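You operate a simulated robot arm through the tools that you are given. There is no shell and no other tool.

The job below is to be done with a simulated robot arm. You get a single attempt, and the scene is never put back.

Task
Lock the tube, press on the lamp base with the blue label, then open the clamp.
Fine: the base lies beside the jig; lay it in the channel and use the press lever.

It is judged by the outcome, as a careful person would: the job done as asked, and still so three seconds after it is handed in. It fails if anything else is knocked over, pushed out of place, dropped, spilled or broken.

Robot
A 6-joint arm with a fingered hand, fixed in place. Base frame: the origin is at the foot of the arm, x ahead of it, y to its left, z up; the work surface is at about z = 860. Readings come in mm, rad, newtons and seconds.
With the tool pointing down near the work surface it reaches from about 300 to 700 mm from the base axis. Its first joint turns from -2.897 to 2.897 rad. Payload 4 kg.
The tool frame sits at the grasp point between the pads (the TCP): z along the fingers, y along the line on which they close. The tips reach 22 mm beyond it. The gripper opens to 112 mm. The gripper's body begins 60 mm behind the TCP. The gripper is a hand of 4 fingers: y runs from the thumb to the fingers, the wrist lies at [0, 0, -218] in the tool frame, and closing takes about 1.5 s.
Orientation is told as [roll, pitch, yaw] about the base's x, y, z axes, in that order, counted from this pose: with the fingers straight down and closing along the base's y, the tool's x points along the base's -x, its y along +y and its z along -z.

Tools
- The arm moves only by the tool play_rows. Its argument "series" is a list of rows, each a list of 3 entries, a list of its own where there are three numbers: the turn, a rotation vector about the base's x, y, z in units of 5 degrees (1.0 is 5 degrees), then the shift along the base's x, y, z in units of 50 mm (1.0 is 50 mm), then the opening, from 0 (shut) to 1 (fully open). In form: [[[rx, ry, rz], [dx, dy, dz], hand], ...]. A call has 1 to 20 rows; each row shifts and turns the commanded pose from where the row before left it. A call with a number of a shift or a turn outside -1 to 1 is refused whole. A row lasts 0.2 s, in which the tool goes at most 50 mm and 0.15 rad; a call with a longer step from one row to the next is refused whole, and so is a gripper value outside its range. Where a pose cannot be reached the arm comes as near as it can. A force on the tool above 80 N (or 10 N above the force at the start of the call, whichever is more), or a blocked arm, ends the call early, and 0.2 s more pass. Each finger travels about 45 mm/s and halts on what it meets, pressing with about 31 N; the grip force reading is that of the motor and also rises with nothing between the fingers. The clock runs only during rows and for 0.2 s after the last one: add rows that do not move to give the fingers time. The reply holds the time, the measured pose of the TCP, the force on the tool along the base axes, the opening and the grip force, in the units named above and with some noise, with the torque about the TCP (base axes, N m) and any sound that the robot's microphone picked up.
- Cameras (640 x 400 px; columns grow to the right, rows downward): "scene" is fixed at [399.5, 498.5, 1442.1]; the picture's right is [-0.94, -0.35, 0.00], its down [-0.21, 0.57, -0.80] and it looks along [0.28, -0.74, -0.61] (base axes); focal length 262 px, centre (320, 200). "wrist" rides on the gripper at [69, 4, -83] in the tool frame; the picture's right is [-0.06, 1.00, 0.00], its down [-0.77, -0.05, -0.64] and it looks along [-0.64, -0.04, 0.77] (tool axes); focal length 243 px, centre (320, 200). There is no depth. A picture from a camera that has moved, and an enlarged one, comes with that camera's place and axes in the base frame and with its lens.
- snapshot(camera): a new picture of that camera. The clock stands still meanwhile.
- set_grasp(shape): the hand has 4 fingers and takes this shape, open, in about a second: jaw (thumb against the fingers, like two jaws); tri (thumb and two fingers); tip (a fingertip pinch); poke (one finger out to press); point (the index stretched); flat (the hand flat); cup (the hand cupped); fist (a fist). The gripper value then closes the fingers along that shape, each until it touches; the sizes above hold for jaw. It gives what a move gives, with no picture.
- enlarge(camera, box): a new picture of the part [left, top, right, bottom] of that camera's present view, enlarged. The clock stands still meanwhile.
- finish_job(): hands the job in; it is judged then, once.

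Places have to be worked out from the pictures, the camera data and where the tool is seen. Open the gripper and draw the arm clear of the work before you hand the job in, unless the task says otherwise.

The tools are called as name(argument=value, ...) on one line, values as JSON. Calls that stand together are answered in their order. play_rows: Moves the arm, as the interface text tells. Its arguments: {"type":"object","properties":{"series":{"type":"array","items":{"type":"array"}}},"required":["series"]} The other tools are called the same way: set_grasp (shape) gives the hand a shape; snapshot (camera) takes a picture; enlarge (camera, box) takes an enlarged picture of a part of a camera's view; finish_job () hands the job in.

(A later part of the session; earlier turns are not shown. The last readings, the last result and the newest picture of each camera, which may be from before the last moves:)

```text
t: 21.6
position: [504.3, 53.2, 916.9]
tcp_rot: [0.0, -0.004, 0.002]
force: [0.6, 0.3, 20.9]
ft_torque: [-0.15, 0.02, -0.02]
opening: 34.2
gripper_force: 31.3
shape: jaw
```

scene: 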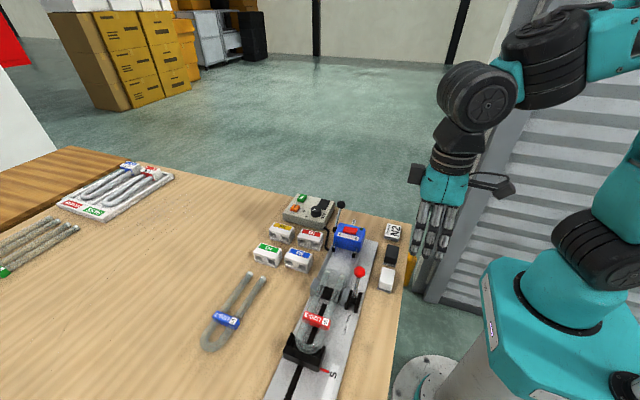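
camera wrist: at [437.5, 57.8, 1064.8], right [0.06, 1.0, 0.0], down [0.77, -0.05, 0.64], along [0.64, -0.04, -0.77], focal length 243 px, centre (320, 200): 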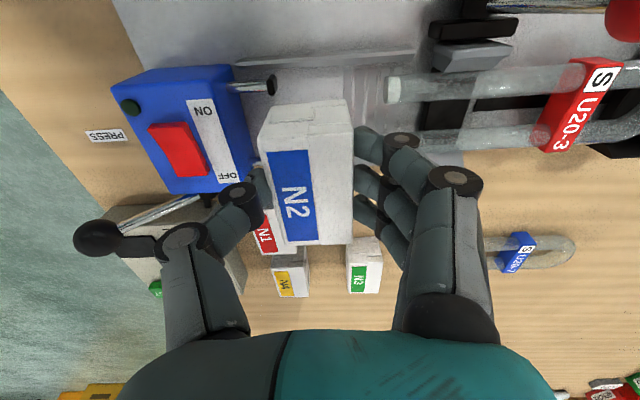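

Upward force of 21 N: the base has met something at bottom height ≈872. I'll check whether it's the channel floor or a rail.

enlarge(camera="scene", box=[310, 230, 370, 280])

enlarge(camera="wrist", box=[220, 70, 400, 190])

enlarge(camera="wrist", box=[220, 170, 400, 290])

```text
8.00 times, centred on (340, 255) of scene
camera zoom: at [399.5, 498.5, 1442.1], right [-0.94, -0.35, 0.0], down [-0.21, 0.57, -0.8], along [0.28, -0.74, -0.61], focal length 2092 px, centre (160, -240)
```

zoom: 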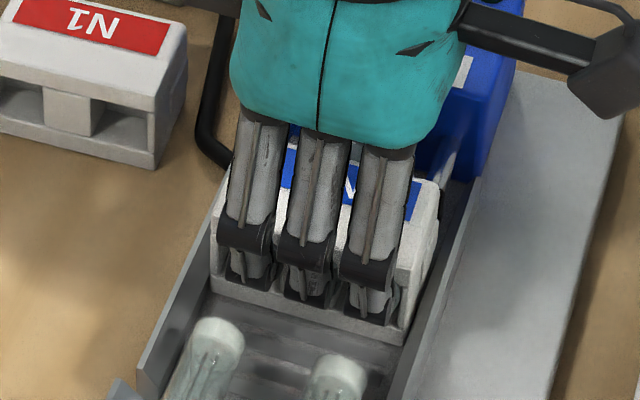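

```text
3.33 times, centred on (310, 130) of wrist
camera zoom: at [434.0, 57.6, 999.4], right [0.06, 1.0, 0.0], down [0.76, -0.05, 0.64], along [0.64, -0.04, -0.76], focal length 809 px, centre (353, 433)
```

zoom: 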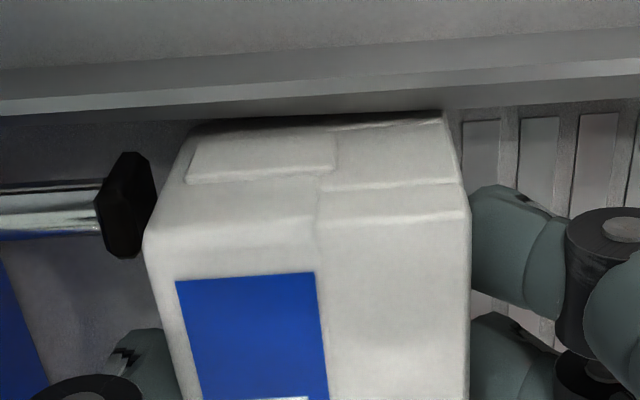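

```text
3.33 times, centred on (310, 230) of wrist
camera zoom: at [434.0, 57.6, 999.4], right [0.06, 1.0, 0.0], down [0.76, -0.05, 0.64], along [0.64, -0.04, -0.76], focal length 809 px, centre (353, 100)
```

zoom: 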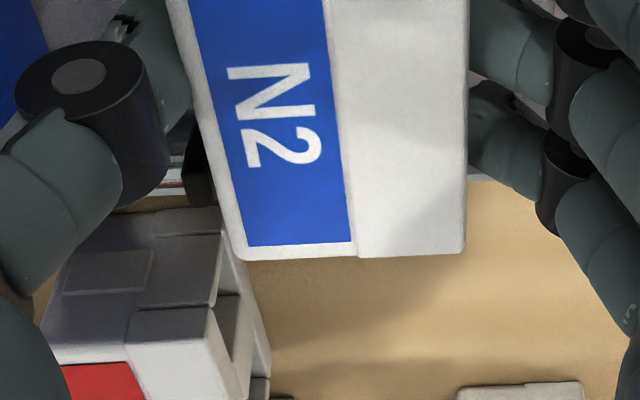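

It lies level between the rails on the floor. I'll ease the downward press and open gently, then rise straight up.

play_rows(series=[[[0, 0, 0], [0, 0, 0.015], 0.2], [[0, 0, 0], [0, 0, 0], 0.3], [[0, 0, 0], [0, 0, 0], 0.38], [[0, 0, 0], [0, 0, 0], 0.44], [[0, 0, 0], [0, 0, 0], 0.47], [[0, 0, 0], [0, 0, 0], 0.47]])

snapshot(camera="wrist")

enlarge(camera="scene", box=[310, 220, 370, 270])

```text
t: 23.0
position: [503.9, 55.3, 916.4]
tcp_rot: [-0.001, 0.001, -0.001]
force: [-0.1, 0.4, 0.6]
ft_torque: [-0.01, -0.01, -0.01]
opening: 52.0
gripper_force: 0.1
shape: jaw
```

```text
taken
camera wrist: at [433.2, 58.5, 999.8], right [0.06, 1.0, 0.0], down [0.77, -0.05, 0.64], along [0.64, -0.04, -0.77], focal length 243 px, centre (320, 200)
```

wrist: 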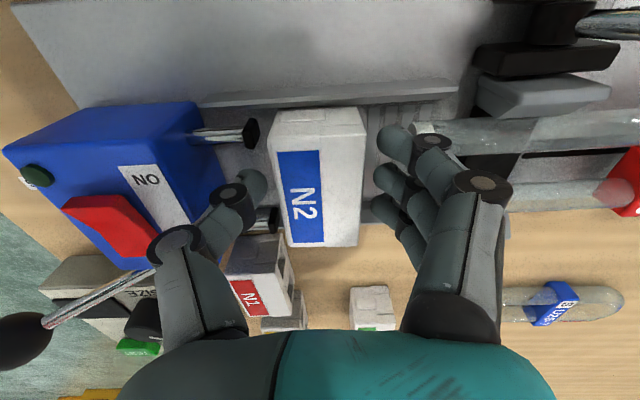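

```text
8.00 times, centred on (340, 245) of scene
camera zoom: at [399.5, 498.5, 1442.1], right [-0.94, -0.35, 0.0], down [-0.21, 0.57, -0.8], along [0.28, -0.74, -0.61], focal length 2092 px, centre (160, -160)
```

zoom: 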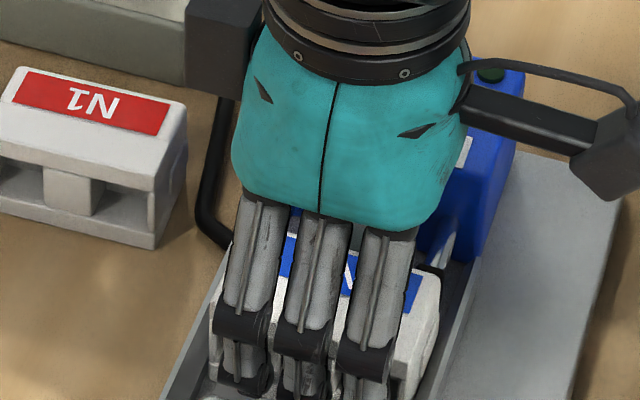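

The base is released and fingers are clear of it. I rise straight up and look at the result.

play_rows(series=[[[0, 0, 0], [0, 0, 0.2], 0.47], [[0, 0, 0], [0, 0, 0.4], 0.47], [[0, 0, 0], [0, 0, 0.8], 0.5], [[0, 0, 0], [0, 0, 0.9], 0.5], [[0, 0, 0], [-0.4, 0, 0.6], 0.5], [[0, 0, 0], [-0.6, 0, 0.3], 0.5], [[0, 0, 0], [-0.6, 0, 0], 0.5], [[0, 0, 0], [0, 0, 0], 0.5]])

snapshot(camera="wrist")

enlarge(camera="scene", box=[290, 190, 410, 300])

enlarge(camera="wrist", box=[220, 80, 420, 230])

```text
t: 24.8
position: [423.0, 54.7, 1077.1]
tcp_rot: [-0.001, 0.0, 0.002]
force: [0.9, 0.0, 0.1]
ft_torque: [-0.02, 0.02, -0.01]
opening: 55.1
gripper_force: 0.0
shape: jaw
```

```text
taken
camera wrist: at [353.0, 57.9, 1160.2], right [0.06, 1.0, 0.0], down [0.77, -0.05, 0.64], along [0.64, -0.04, -0.77], focal length 243 px, centre (320, 200)
```

wrist: 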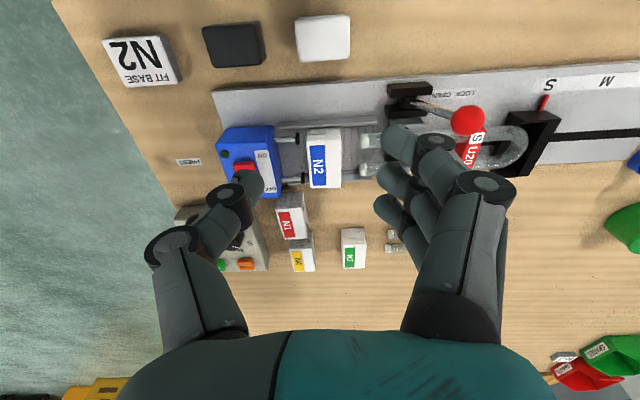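

```text
3.64 times, centred on (350, 245) of scene
camera zoom: at [399.5, 498.5, 1442.1], right [-0.94, -0.35, 0.0], down [-0.21, 0.57, -0.8], along [0.28, -0.74, -0.61], focal length 951 px, centre (211, 36)
```

zoom: 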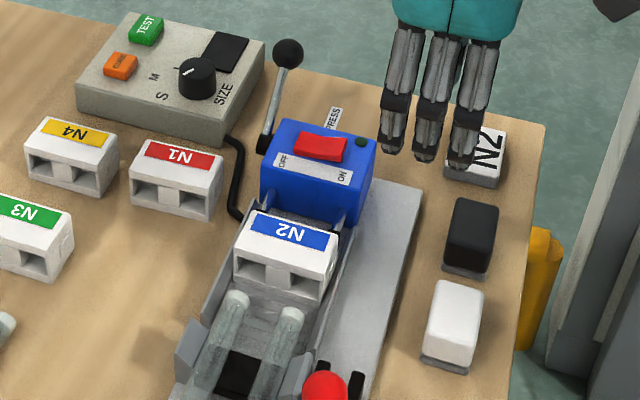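

```text
2.67 times, centred on (320, 155) of wrist
camera zoom: at [353.0, 57.9, 1160.2], right [0.06, 1.0, 0.0], down [0.77, -0.05, 0.64], along [0.64, -0.04, -0.77], focal length 647 px, centre (320, 320)
```

zoom: 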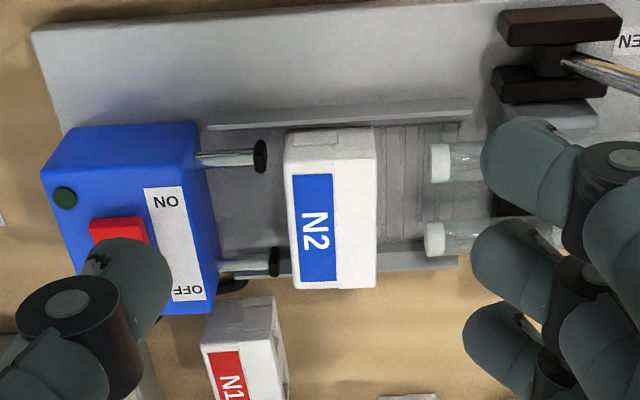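

The base lies squarely in the channel. Now I'll move over towards the press lever for a good view of it.

play_rows(series=[[[0, 0, 0], [0.3, -0.6, 0], 0.7], [[0, 0, 0], [0.4, -0.6, 0], 0.7], [[0, 0, 0], [0.4, -0.6, 0], 0.7], [[0, 0, 0], [0.4, -0.6, 0], 0.7], [[0, 0, 0], [0, 0, 0], 0.7]])

snapshot(camera="wrist")

enlarge(camera="scene", box=[300, 190, 380, 250])

```text
t: 26.0
position: [500.9, -67.5, 1074.0]
tcp_rot: [0.0, 0.0, -0.001]
force: [-0.2, -0.1, -0.3]
ft_torque: [-0.03, 0.01, -0.03]
opening: 78.0
gripper_force: 0.1
shape: jaw
```

```text
taken
camera wrist: at [429.5, -64.3, 1158.1], right [0.06, 1.0, 0.0], down [0.77, -0.05, 0.64], along [0.64, -0.04, -0.77], focal length 243 px, centre (320, 200)
```

wrist: 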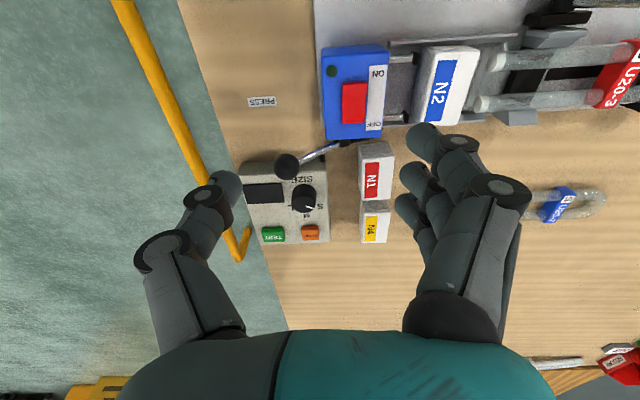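

```text
6.67 times, centred on (340, 220) of scene
camera zoom: at [399.5, 498.5, 1442.1], right [-0.94, -0.35, 0.0], down [-0.21, 0.57, -0.8], along [0.28, -0.74, -0.61], focal length 1743 px, centre (187, 67)
```

zoom: 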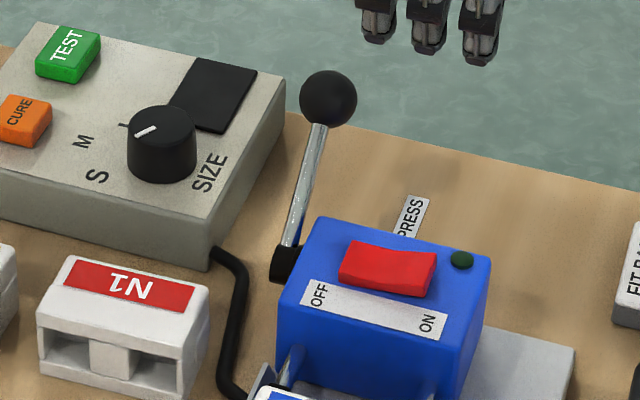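

The black ball triangulates to [559, -106, 945], pivot about [558, -44, 902], so pressing should swing it up and over towards +y. I'll move above it with a wide hand, thumb on the -y side.

play_rows(series=[[[0, 0, 0], [0.6, -0.15, 0], 0.75], [[0, 0, 0], [0.55, -0.18, 0], 0.75], [[0, 0, 0], [0, 0, -0.4], 0.75], [[0, 0, 0], [0, 0, -0.4], 0.75], [[0, 0, 0], [0, 0, 0], 0.75]])

snapshot(camera="wrist")

enlarge(camera="scene", box=[280, 150, 400, 250])

```text
t: 27.2
position: [558.4, -81.1, 1037.1]
tcp_rot: [0.0, -0.001, 0.002]
force: [-0.2, 0.0, -0.1]
ft_torque: [0.01, -0.03, 0.0]
opening: 83.7
gripper_force: 0.2
shape: jaw
```

```text
taken
camera wrist: at [488.2, -77.3, 1119.7], right [0.06, 1.0, 0.0], down [0.77, -0.05, 0.64], along [0.64, -0.04, -0.77], focal length 243 px, centre (320, 200)
```

wrist: 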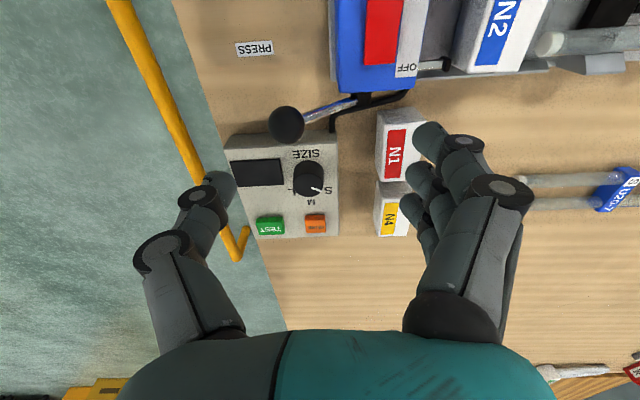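

```text
4.00 times, centred on (340, 200) of scene
camera zoom: at [399.5, 498.5, 1442.1], right [-0.94, -0.35, 0.0], down [-0.21, 0.57, -0.8], along [0.28, -0.74, -0.61], focal length 1046 px, centre (240, 200)
```

zoom: 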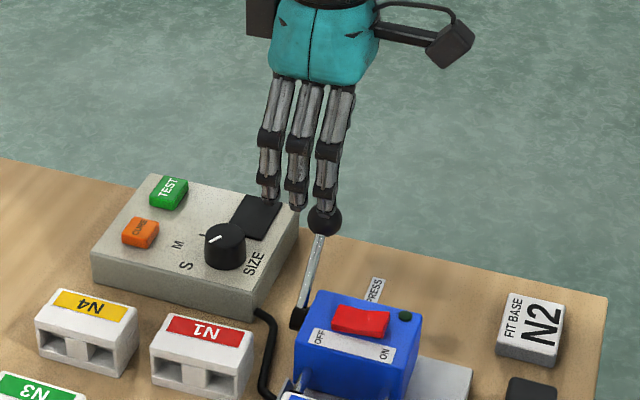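

Alignment confirmed (ball at [558, -106]). I'll lower so the thumb is behind the ball, then nudge it +y and watch.

play_rows(series=[[[0, 0, 0], [0, -0.06, -0.5], 0.75], [[0, 0, 0], [0, 0, -0.6], 0.75], [[0, 0, 0], [0, 0, -0.55], 0.75], [[0, 0, 0], [0, 0, 0], 0.75]])

snapshot(camera="wrist")

enlarge(camera="scene", box=[280, 150, 400, 250])

```text
t: 28.2
position: [555.0, -88.8, 953.8]
tcp_rot: [-0.002, 0.0, 0.001]
force: [0.2, 0.5, -0.6]
ft_torque: [0.0, -0.01, 0.0]
opening: 83.5
gripper_force: 0.2
shape: jaw
```

```text
taken
camera wrist: at [484.6, -84.5, 1036.4], right [0.06, 1.0, 0.0], down [0.77, -0.05, 0.64], along [0.64, -0.04, -0.77], focal length 243 px, centre (320, 200)
```

wrist: 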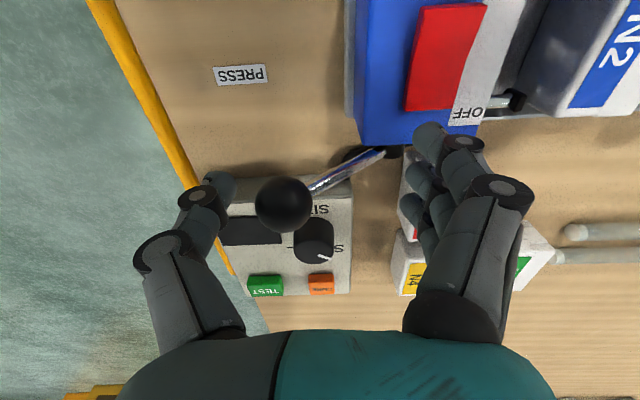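

```text
4.00 times, centred on (340, 200) of scene
camera zoom: at [399.5, 498.5, 1442.1], right [-0.94, -0.35, 0.0], down [-0.21, 0.57, -0.8], along [0.28, -0.74, -0.61], focal length 1046 px, centre (240, 200)
```

zoom: 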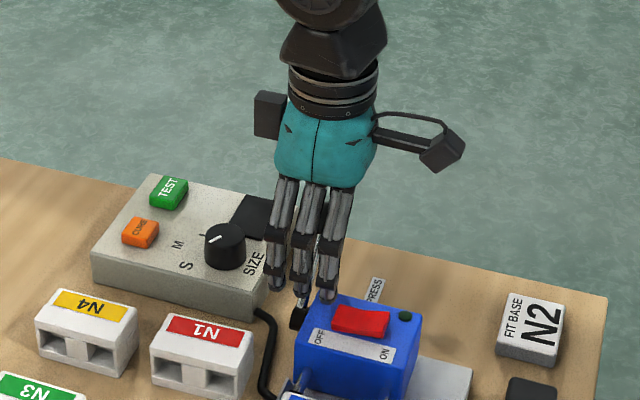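

The thumb is behind the ball. I'll push up along its arc to test whether it moves.

play_rows(series=[[[0, 0, 0], [0.04, 0.2, 0.02], 0.75], [[0, 0, 0], [0, 0.14, 0.12], 0.75], [[0, 0, 0], [0, 0.14, 0.14], 0.75], [[0, 0, 0], [0, 0.16, 0.12], 0.75]])

snapshot(camera="wrist")

enlarge(camera="scene", box=[280, 150, 400, 250])

```text
t: 29.2
position: [560.3, -54.6, 974.3]
tcp_rot: [0.0, -0.002, -0.002]
force: [0.6, -10.8, 1.3]
ft_torque: [-0.26, -0.03, 0.0]
opening: 84.8
gripper_force: 0.2
shape: jaw
```

```text
taken
camera wrist: at [489.2, -50.7, 1056.8], right [0.07, 1.0, 0.0], down [0.76, -0.05, 0.64], along [0.64, -0.04, -0.77], focal length 243 px, centre (320, 200)
```

wrist: 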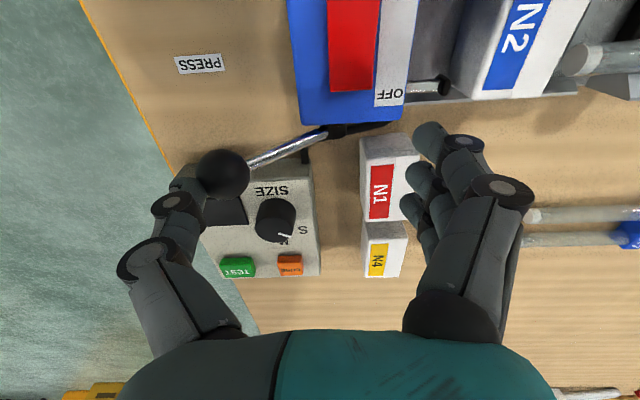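

```text
4.00 times, centred on (340, 200) of scene
camera zoom: at [399.5, 498.5, 1442.1], right [-0.94, -0.35, 0.0], down [-0.21, 0.57, -0.8], along [0.28, -0.74, -0.61], focal length 1046 px, centre (240, 200)
```

zoom: 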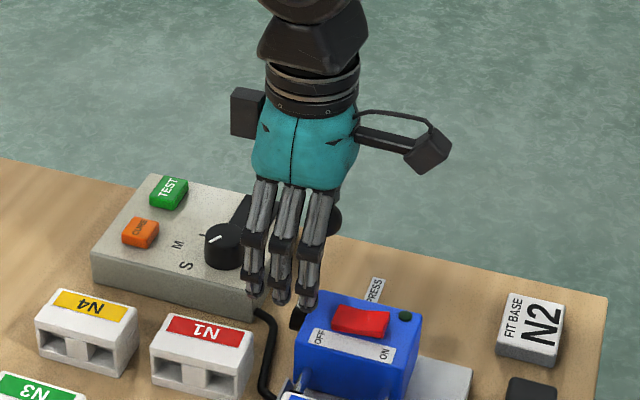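

The ball has barely moved; the thumb is yielding at only 11 N. I'll push a bit further at the ball's own height to see whether the lever gives.

play_rows(series=[[[0, 0, 0], [0, 0.12, -0.06], 0.75], [[0, 0, 0], [0, 0.12, 0], 0.75], [[0, 0, 0], [0, 0.12, 0.04], 0.75], [[0, 0, 0], [0, 0, 0], 0.75]])

snapshot(camera="wrist")

enlarge(camera="scene", box=[300, 180, 380, 250])

```text
t: 30.2
position: [560.4, -35.9, 972.3]
tcp_rot: [0.0, -0.001, -0.001]
force: [-0.1, -15.4, 12.7]
ft_torque: [-1.07, -0.02, 0.03]
opening: 85.6
gripper_force: 0.0
shape: jaw
```

```text
taken
camera wrist: at [489.1, -32.3, 1056.0], right [0.06, 1.0, 0.0], down [0.76, -0.05, 0.64], along [0.64, -0.04, -0.77], focal length 243 px, centre (320, 200)
```

wrist: 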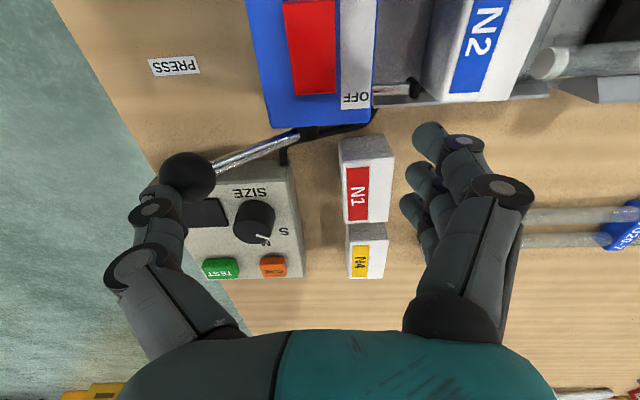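

```text
5.71 times, centred on (340, 215) of scene
camera zoom: at [399.5, 498.5, 1442.1], right [-0.94, -0.35, 0.0], down [-0.21, 0.57, -0.8], along [0.28, -0.74, -0.61], focal length 1494 px, centre (206, 114)
```

zoom: 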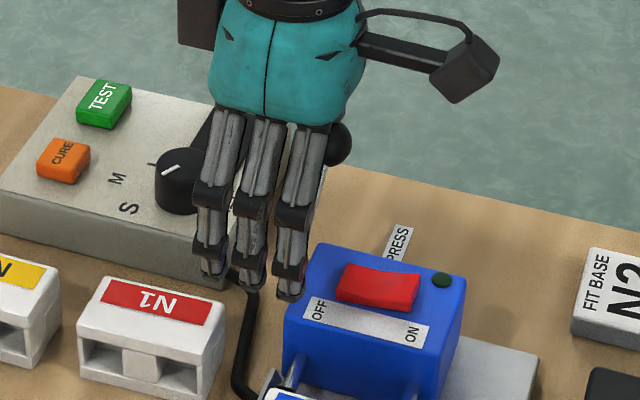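

The lever has not moved: the slanted thumb just rides onto the ball. A better hold is to grip the ball from its ±x sides (hand yawed 90°), which works like a hinge and can lift it along the arc. I'll withdraw upward and turn the hand.

play_rows(series=[[[0, 0, 0], [0, -0.4, 0.1], 0.75], [[0, 0, 0], [0, -0.3, 0.4], 0.75], [[0, 0, 0], [0, 0, 0.8], 0.75], [[0, 0, 1], [0, 0, 0.4], 0.6], [[0, 0, 1], [0, 0, 0], 0.6], [[0, 0, 1], [0, 0, 0], 0.6], [[0, 0, 1], [0, 0, 0], 0.6], [[0, 0, 1], [0, 0, 0], 0.6], [[0, 0, 1], [0, 0, 0], 0.6], [[0, 0, 1], [0, 0, 0], 0.6], [[0, 0, 1], [0, 0, 0], 0.6], [[0, 0, 1], [0, 0, 0], 0.6], [[0, 0, 1], [0, 0, 0], 0.6], [[0, 0, 1], [0, 0, 0], 0.6], [[0, 0, 1], [0, 0, 0], 0.6], [[0, 0, 1], [0, 0, 0], 0.6], [[0, 0, 1], [0, 0, 0], 0.6], [[0, 0, 1], [0, 0, 0], 0.6], [[0, 0, 1], [0, 0, 0], 0.6]])

snapshot(camera="wrist")

enlarge(camera="scene", box=[260, 120, 420, 270])

```text
t: 34.2
position: [563.8, -52.4, 1060.8]
tcp_rot: [0.005, -0.024, 1.381]
force: [-0.6, -0.3, -0.2]
ft_torque: [-0.02, -0.01, -0.02]
opening: 67.9
gripper_force: 0.0
shape: jaw
out of reach, approached as far as the arm can: row 19
```

```text
taken
camera wrist: at [545.0, -122.6, 1142.0], right [-0.97, 0.25, 0.01], down [0.19, 0.73, 0.66], along [0.16, 0.64, -0.75], focal length 243 px, centre (320, 200)
```

wrist: 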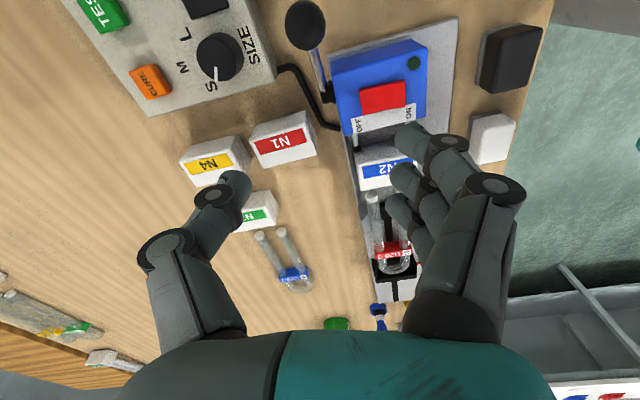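

```text
2.67 times, centred on (340, 195) of scene
camera zoom: at [399.5, 498.5, 1442.1], right [-0.94, -0.35, 0.0], down [-0.21, 0.57, -0.8], along [0.28, -0.74, -0.61], focal length 697 px, centre (267, 213)
```

zoom: 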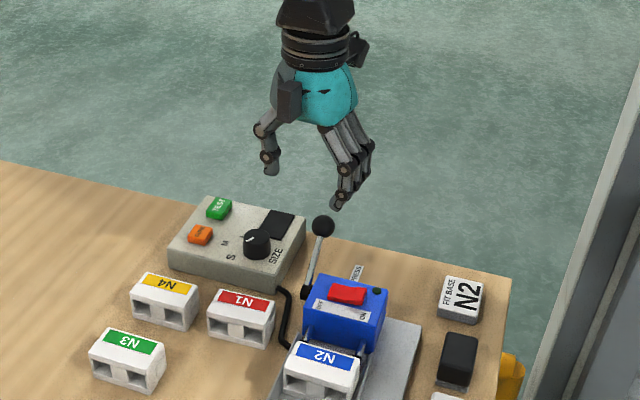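

The wrist limit is about 79° of yaw; I'll use 70°, which is good enough, and move above the black ball.

play_rows(series=[[[0, 0, -1], [0, -0.3, 0], 0.6], [[0, 0, -1], [-0.05, -0.4, 0], 0.6], [[0, 0, 0], [-0.05, -0.37, -0.2], 0.6], [[0, 0, 0], [0, 0, -0.5], 0.6], [[0, 0, 0], [0, 0, 0], 0.6]])

snapshot(camera="wrist")

enlarge(camera="scene", box=[280, 130, 400, 250])

```text
t: 35.4
position: [558.2, -105.4, 1027.1]
tcp_rot: [0.001, -0.001, 1.221]
force: [0.1, 0.0, -0.4]
ft_torque: [0.02, -0.03, 0.01]
opening: 67.3
gripper_force: 0.1
shape: jaw
```

```text
taken
camera wrist: at [529.1, -170.4, 1110.2], right [-0.92, 0.4, 0.0], down [0.31, 0.7, 0.64], along [0.26, 0.59, -0.77], focal length 243 px, centre (320, 200)
```

wrist: 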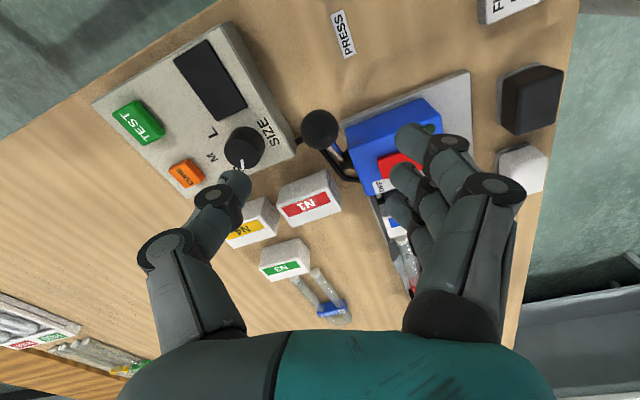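

```text
3.33 times, centred on (340, 190) of scene
camera zoom: at [399.5, 498.5, 1442.1], right [-0.94, -0.35, 0.0], down [-0.21, 0.57, -0.8], along [0.28, -0.74, -0.61], focal length 872 px, centre (253, 233)
```

zoom: 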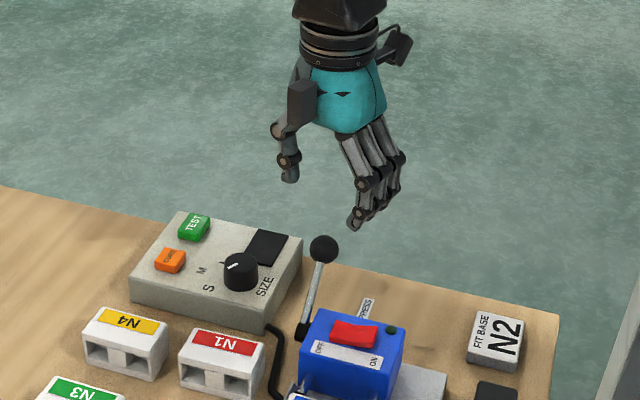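

The ball sits between thumb (+x) and fingers (-x). I'll descend around it and close.

play_rows(series=[[[0, 0, 0], [0, 0, -0.5], 0.6], [[0, 0, 0], [0, 0, -0.5], 0.6], [[0, 0, 0], [0, 0, -0.4], 0.6], [[0, 0, 0], [0, 0, -0.18], 0.6], [[0, 0, 0], [0, 0, 0], 0.6]])

snapshot(camera="wrist")

enlarge(camera="scene", box=[290, 150, 390, 250])

```text
t: 36.6
position: [557.8, -107.5, 948.5]
tcp_rot: [0.001, -0.001, 1.22]
force: [1.5, 0.1, -0.2]
ft_torque: [0.01, 0.01, 0.0]
opening: 67.4
gripper_force: 0.1
shape: jaw
```

```text
taken
camera wrist: at [529.2, -171.8, 1031.6], right [-0.92, 0.4, 0.0], down [0.31, 0.7, 0.64], along [0.26, 0.59, -0.77], focal length 243 px, centre (320, 200)
```

wrist: 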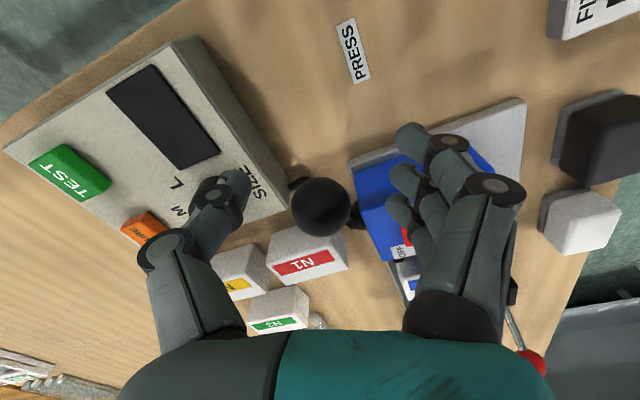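

```text
4.00 times, centred on (340, 200) of scene
camera zoom: at [399.5, 498.5, 1442.1], right [-0.94, -0.35, 0.0], down [-0.21, 0.57, -0.8], along [0.28, -0.74, -0.61], focal length 1046 px, centre (240, 200)
```

zoom: 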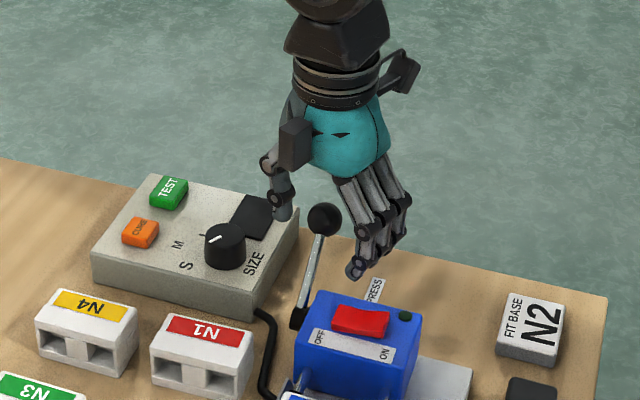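

The ball is centred in the hand. Closing on it now.

play_rows(series=[[[0, 0, 0], [0, 0, 0], 0.45], [[0, 0, 0], [0, 0, 0], 0.3], [[0, 0, 0], [0, 0, 0], 0.15], [[0, 0, 0], [0, 0, 0], 0.05], [[0, 0, 0], [0, 0, 0], 0.05], [[0, 0, 0], [0, 0, 0], 0.05], [[0, 0, 0], [0, 0, 0], 0.05]])

snapshot(camera="wrist")

enlarge(camera="scene", box=[290, 150, 390, 250])

```text
t: 38.2
position: [559.7, -107.0, 947.1]
tcp_rot: [0.0, -0.001, 1.221]
force: [6.3, -5.1, -14.3]
ft_torque: [0.05, 0.16, 0.21]
opening: 4.2
gripper_force: 31.0
shape: jaw
```

```text
taken
camera wrist: at [529.5, -172.3, 1031.0], right [-0.92, 0.4, 0.0], down [0.31, 0.7, 0.64], along [0.26, 0.59, -0.77], focal length 243 px, centre (320, 200)
```

wrist: 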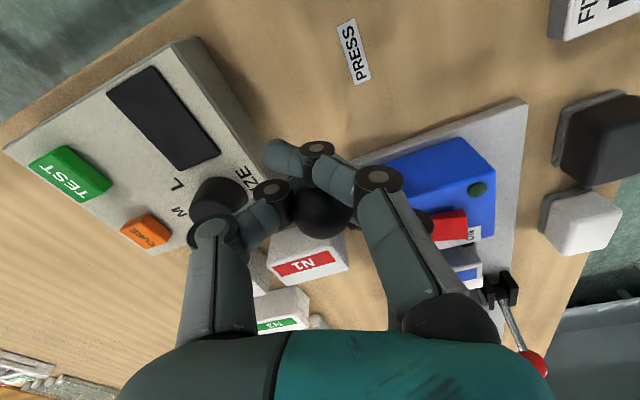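

```text
4.00 times, centred on (340, 200) of scene
camera zoom: at [399.5, 498.5, 1442.1], right [-0.94, -0.35, 0.0], down [-0.21, 0.57, -0.8], along [0.28, -0.74, -0.61], focal length 1046 px, centre (240, 200)
```

zoom: 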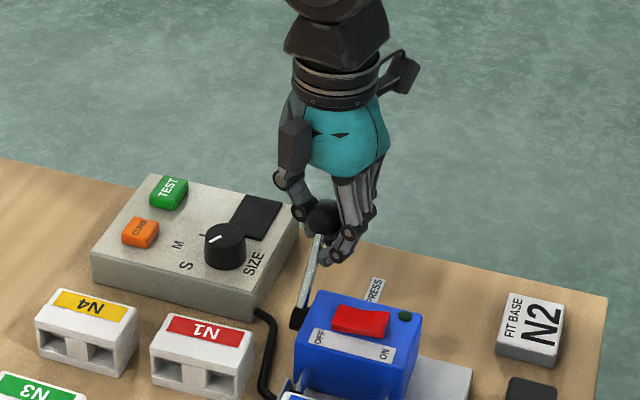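

The fingers wrap the ball from behind and beneath. I'll lift along its arc (up and +y) and watch whether it moves.

play_rows(series=[[[0, 0, 0], [0, 0.06, 0.08], 0.05], [[0, 0, 0], [0, 0.07, 0.08], 0.05], [[0, 0, 0], [0, 0.08, 0.08], 0.05], [[0, 0, 0], [0, 0, 0], 0.05]])

snapshot(camera="wrist")

enlarge(camera="scene", box=[290, 150, 390, 250])

```text
t: 39.2
position: [557.8, -100.8, 956.3]
tcp_rot: [0.007, 0.006, 1.211]
force: [2.3, -43.6, -55.6]
ft_torque: [-0.04, 0.41, -0.06]
opening: 0.6
gripper_force: 30.9
shape: jaw
```

```text
taken
camera wrist: at [528.7, -165.4, 1039.8], right [-0.91, 0.41, 0.01], down [0.32, 0.7, 0.64], along [0.26, 0.58, -0.77], focal length 243 px, centre (320, 200)
```

wrist: 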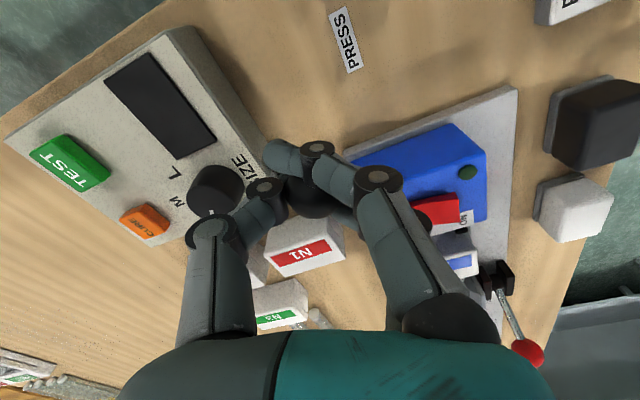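

```text
4.00 times, centred on (340, 200) of scene
camera zoom: at [399.5, 498.5, 1442.1], right [-0.94, -0.35, 0.0], down [-0.21, 0.57, -0.8], along [0.28, -0.74, -0.61], focal length 1046 px, centre (240, 200)
```

zoom: 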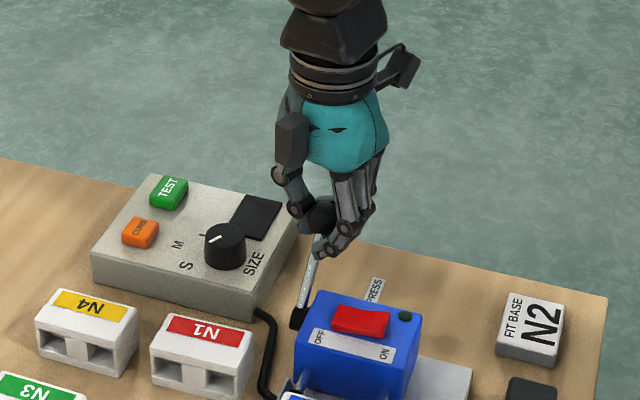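

Even with about 70 N along the +y/up tangent the lever doesn't budge, so it is at that stop: pressing must be the other way (down towards the PRESS label side, -y). I'll relax and test gently downward along the arc.

play_rows(series=[[[0, 0, 0], [0, -0.1, -0.12], 0.05], [[0, 0, 0], [0, -0.11, -0.12], 0.05], [[0, 0, 0], [0, -0.06, -0.08], 0.05], [[0, 0, 0], [0, -0.05, -0.08], 0.05], [[0, 0, 0], [0, 0, 0], 0.05]])

enlarge(camera="scene", box=[290, 150, 390, 250])

snapshot(camera="wrist")

```text
t: 40.4
position: [559.2, -110.6, 940.1]
tcp_rot: [-0.002, -0.001, 1.224]
force: [12.4, 11.4, -1.1]
ft_torque: [0.29, 0.11, 0.39]
opening: 5.2
gripper_force: 31.2
shape: jaw
```

```text
4.00 times, centred on (340, 200) of scene
camera zoom: at [399.5, 498.5, 1442.1], right [-0.94, -0.35, 0.0], down [-0.21, 0.57, -0.8], along [0.28, -0.74, -0.61], focal length 1046 px, centre (240, 200)
```

zoom: 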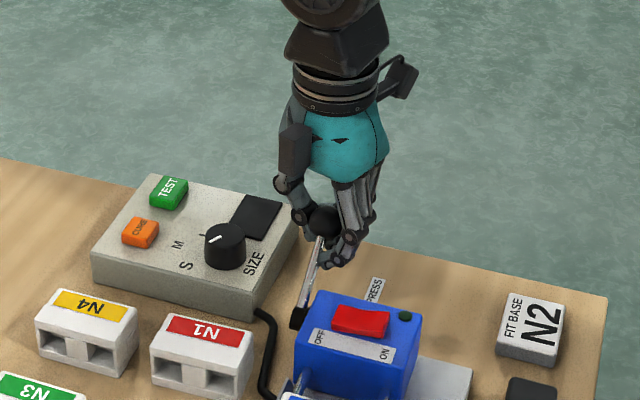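

```text
taken
camera wrist: at [530.7, -176.1, 1024.0], right [-0.92, 0.4, 0.0], down [0.3, 0.7, 0.64], along [0.26, 0.59, -0.77], focal length 243 px, centre (320, 200)
```

wrist: 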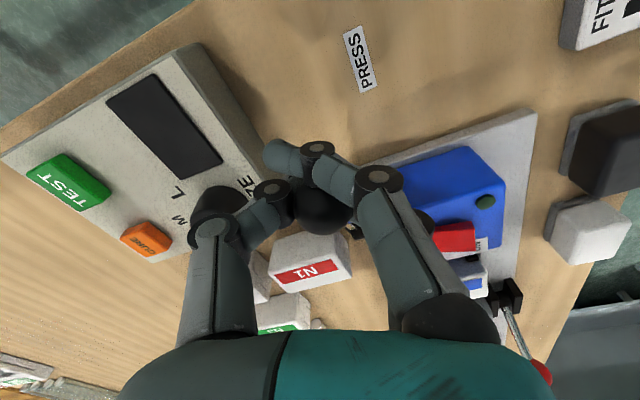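

The ball just slips within the grip here, so this is inconclusive. I'll open, rise, close the fingers above the ball and press its top downward as a test.

play_rows(series=[[[0, 0, 0], [0, 0.05, 0.05], 0.3], [[0, 0, 0], [0, 0, 0], 0.45], [[0, 0, 0], [0, 0, 0], 0.6], [[0, 0, 0], [0, 0, 0], 0.6], [[0, 0, 0], [0, 0, 0.4], 0.6], [[0, 0, 0], [0, 0, 0.8], 0.6], [[0, 0, 0], [0, 0, 0.4], 0.6], [[0, 0, 0], [0, 0, 0], 0.3], [[0, 0, 0], [0, 0, 0], 0], [[0, 0, 0], [0, 0, 0], 0], [[0, 0, 0], [0, 0, 0], 0], [[0, 0, 0], [0, 0, 0], 0], [[0, 0, 0], [0, 0, 0], 0], [[0, 0, 0], [0, 0, 0], 0]])

snapshot(camera="wrist")

enlarge(camera="scene", box=[290, 150, 390, 250])

```text
t: 43.4
position: [558.8, -108.4, 1022.3]
tcp_rot: [-0.001, 0.001, 1.221]
force: [0.0, -0.3, -0.5]
ft_torque: [-0.03, -0.03, -0.02]
opening: 0.0
gripper_force: 30.9
shape: jaw
```

```text
taken
camera wrist: at [530.2, -174.2, 1105.3], right [-0.92, 0.4, 0.0], down [0.31, 0.7, 0.64], along [0.26, 0.59, -0.77], focal length 243 px, centre (320, 200)
```

wrist: 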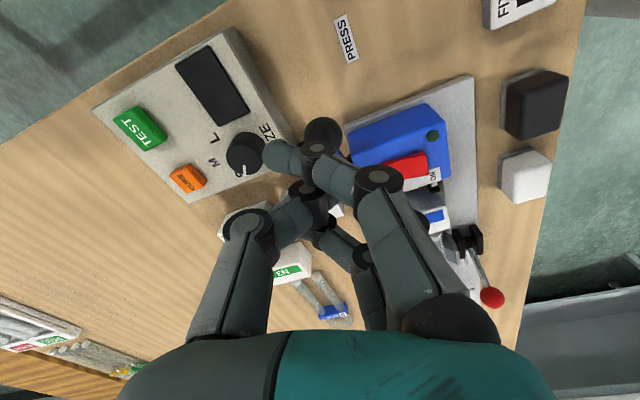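

```text
4.00 times, centred on (340, 200) of scene
camera zoom: at [399.5, 498.5, 1442.1], right [-0.94, -0.35, 0.0], down [-0.21, 0.57, -0.8], along [0.28, -0.74, -0.61], focal length 1046 px, centre (240, 200)
```

zoom: 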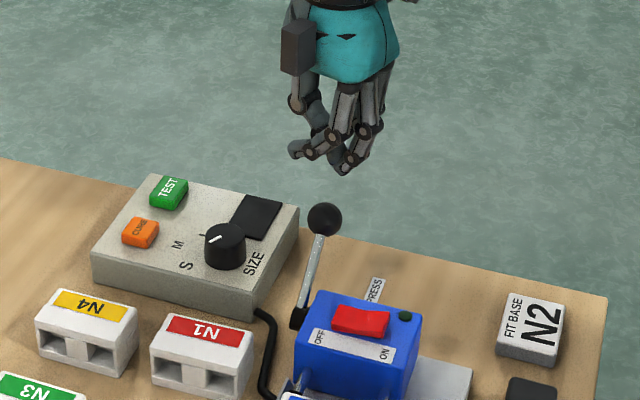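

The ball is back where it was. I'll come down onto its top with the closed fingertips in small steps and watch the force.

play_rows(series=[[[0, 0, 0], [0, 0.05, -0.4], 0], [[0, 0, 0], [0, 0, -0.3], 0], [[0, 0, 0], [0, 0, -0.1], 0], [[0, 0, 0], [0, 0, -0.1], 0], [[0, 0, 0], [0, 0, 0], 0]])

snapshot(camera="wrist")

enlarge(camera="scene", box=[290, 150, 390, 250])

```text
t: 44.6
position: [559.3, -104.0, 975.6]
tcp_rot: [0.0, 0.001, 1.221]
force: [-0.6, -0.2, 1.5]
ft_torque: [0.0, 0.03, -0.03]
opening: 0.2
gripper_force: 31.1
shape: jaw
```

```text
taken
camera wrist: at [530.4, -169.9, 1060.2], right [-0.92, 0.4, 0.0], down [0.31, 0.7, 0.64], along [0.26, 0.59, -0.77], focal length 243 px, centre (320, 200)
```

wrist: 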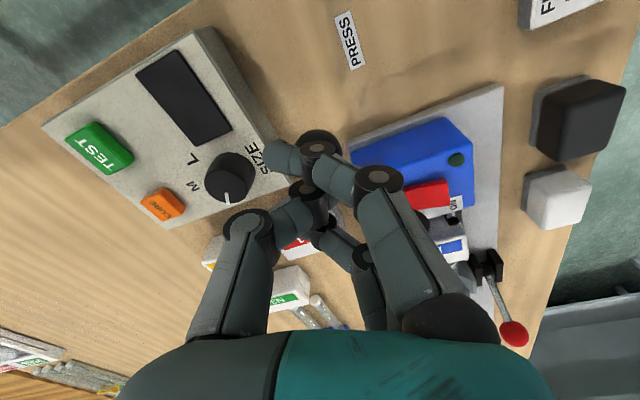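

```text
4.00 times, centred on (340, 200) of scene
camera zoom: at [399.5, 498.5, 1442.1], right [-0.94, -0.35, 0.0], down [-0.21, 0.57, -0.8], along [0.28, -0.74, -0.61], focal length 1046 px, centre (240, 200)
```

zoom: 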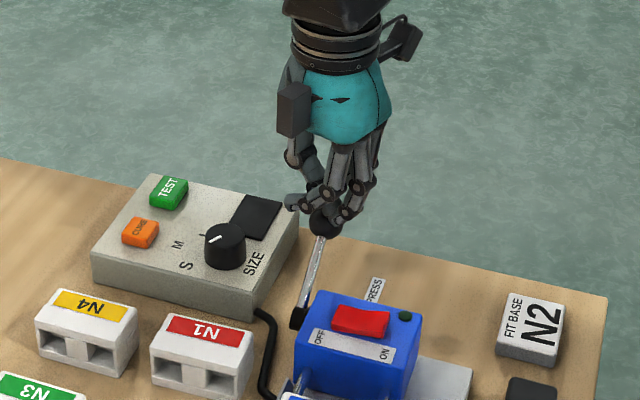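

Nearly touching with only 1.5 N. I press further down with a slight -y component, following the arc.

play_rows(series=[[[0, 0, 0], [0, -0.03, -0.1], 0], [[0, 0, 0], [0, -0.05, -0.1], 0], [[0, 0, 0], [0, -0.05, -0.1], 0], [[0, 0, 0], [0, 0, 0], 0]])

snapshot(camera="wrist")

enlarge(camera="scene", box=[290, 150, 390, 250])

```text
t: 45.6
position: [559.2, -112.5, 962.1]
tcp_rot: [0.001, 0.0, 1.222]
force: [-0.2, 0.1, 2.2]
ft_torque: [0.04, 0.02, -0.01]
opening: 0.0
gripper_force: 31.0
shape: jaw
```

```text
taken
camera wrist: at [530.0, -178.0, 1045.5], right [-0.92, 0.4, 0.0], down [0.31, 0.7, 0.64], along [0.26, 0.59, -0.77], focal length 243 px, centre (320, 200)
```

wrist: 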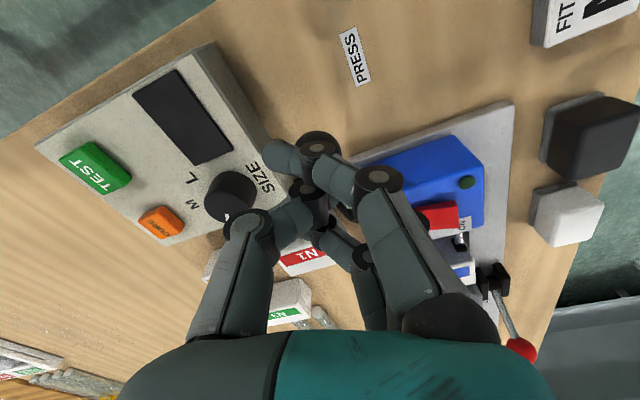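

```text
4.00 times, centred on (340, 200) of scene
camera zoom: at [399.5, 498.5, 1442.1], right [-0.94, -0.35, 0.0], down [-0.21, 0.57, -0.8], along [0.28, -0.74, -0.61], focal length 1046 px, centre (240, 200)
```

zoom: 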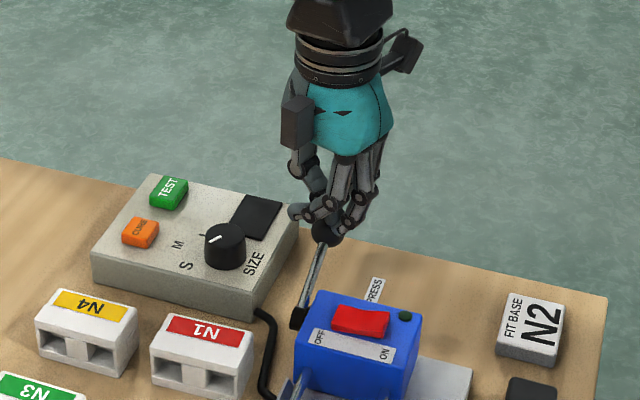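

The ball follows down with only ~2 N, so the press stroke is downward/-y. I'll continue along the arc.

play_rows(series=[[[0, 0, 0], [0, -0.04, -0.12], 0], [[0, 0, 0], [0, -0.03, -0.12], 0], [[0, 0, 0], [0, -0.02, -0.12], 0], [[0, 0, 0], [0, 0, 0], 0]])

snapshot(camera="wrist")

enlarge(camera="scene", box=[280, 180, 400, 290])

```text
t: 46.6
position: [558.6, -117.9, 945.0]
tcp_rot: [0.0, -0.001, 1.221]
force: [-1.7, -0.2, 1.8]
ft_torque: [-0.01, 0.02, -0.01]
opening: 0.0
gripper_force: 30.6
shape: jaw
```

```text
taken
camera wrist: at [529.7, -182.4, 1028.5], right [-0.92, 0.4, 0.0], down [0.31, 0.7, 0.64], along [0.26, 0.59, -0.77], focal length 243 px, centre (320, 200)
```

wrist: 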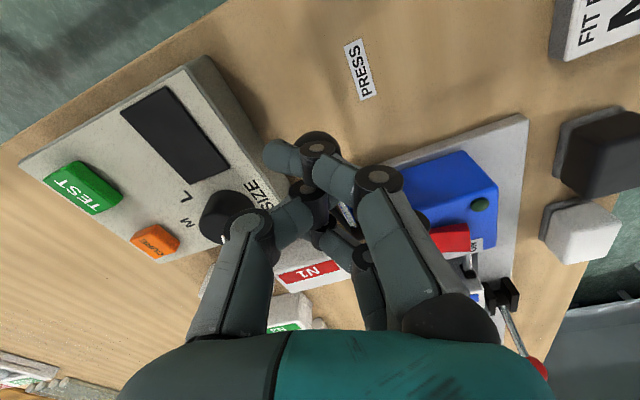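

```text
3.64 times, centred on (340, 235) of scene
camera zoom: at [399.5, 498.5, 1442.1], right [-0.94, -0.35, 0.0], down [-0.21, 0.57, -0.8], along [0.28, -0.74, -0.61], focal length 951 px, centre (247, 73)
```

zoom: 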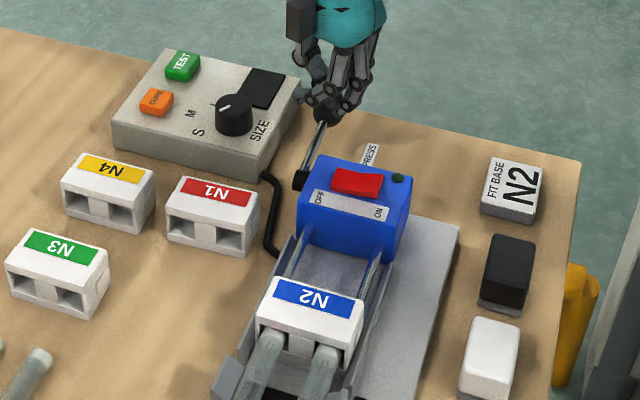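

The rods have pushed the base up to the tube ends. I continue pressing down to seat it, watching force and sound.

play_rows(series=[[[0, 0, 0], [0, -0.02, -0.1], 0], [[0, 0, 0], [0, -0.02, -0.1], 0], [[0, 0, 0], [0, 0, 0], 0]])

enlarge(camera="scene", box=[280, 180, 400, 290])

enlarge(camera="scene", box=[300, 235, 380, 300])

```text
t: 47.4
position: [560.2, -120.4, 934.2]
tcp_rot: [0.001, 0.001, 1.221]
force: [-2.0, -0.1, 1.1]
ft_torque: [0.0, 0.05, 0.03]
opening: 0.0
gripper_force: 30.3
shape: jaw
```

```text
3.64 times, centred on (340, 235) of scene
camera zoom: at [399.5, 498.5, 1442.1], right [-0.94, -0.35, 0.0], down [-0.21, 0.57, -0.8], along [0.28, -0.74, -0.61], focal length 951 px, centre (247, 73)
```

zoom: 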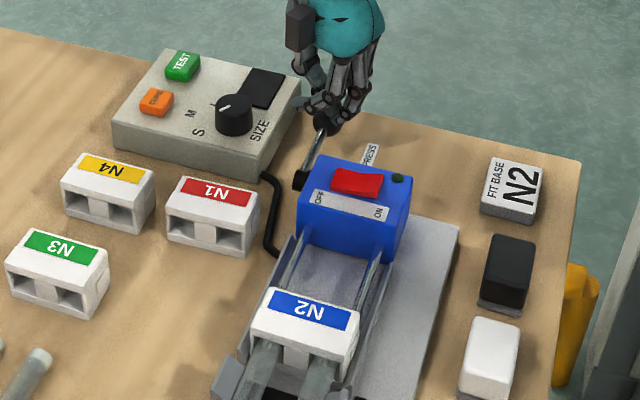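

```text
6.15 times, centred on (340, 268) of scene
camera zoom: at [399.5, 498.5, 1442.1], right [-0.94, -0.35, 0.0], down [-0.21, 0.57, -0.8], along [0.28, -0.74, -0.61], focal length 1609 px, centre (197, -215)
```

zoom: 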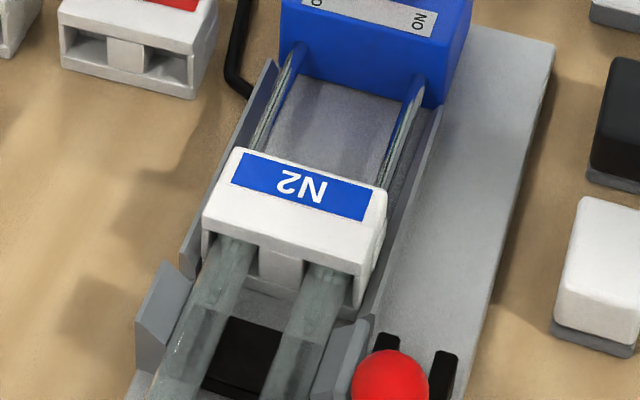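

The tube ends are now entering the base with little force. I keep pressing until it seats.

play_rows(series=[[[0, 0, 0], [0, 0, -0.1], 0], [[0, 0, 0], [0, 0.01, -0.1], 0], [[0, 0, 0], [0, 0, 0], 0]])

enlarge(camera="scene", box=[280, 180, 400, 290])

enlarge(camera="scene", box=[300, 235, 380, 300])

```text
t: 48.2
position: [558.2, -119.5, 923.7]
tcp_rot: [-0.002, 0.0, 1.222]
force: [-4.9, 4.8, 10.8]
ft_torque: [0.12, 0.23, -0.02]
opening: 0.2
gripper_force: 30.9
shape: jaw
```

```text
3.64 times, centred on (340, 235) of scene
camera zoom: at [399.5, 498.5, 1442.1], right [-0.94, -0.35, 0.0], down [-0.21, 0.57, -0.8], along [0.28, -0.74, -0.61], focal length 951 px, centre (247, 73)
```

zoom: 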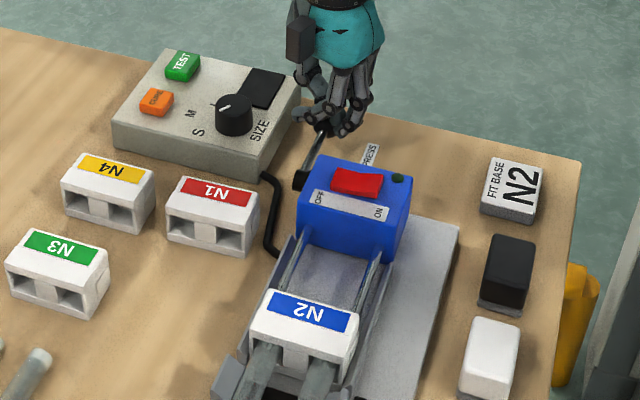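

```text
6.15 times, centred on (340, 268) of scene
camera zoom: at [399.5, 498.5, 1442.1], right [-0.94, -0.35, 0.0], down [-0.21, 0.57, -0.8], along [0.28, -0.74, -0.61], focal length 1609 px, centre (197, -215)
```

zoom: 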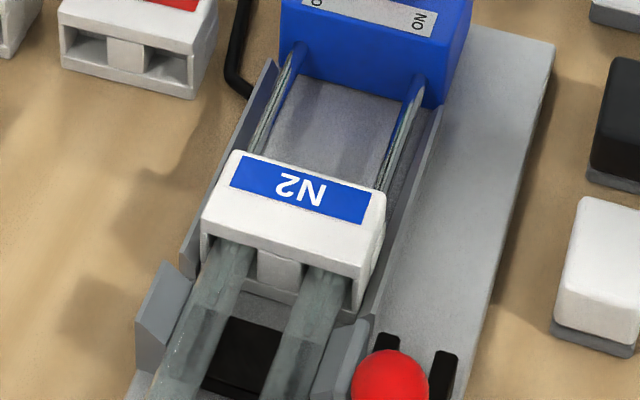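

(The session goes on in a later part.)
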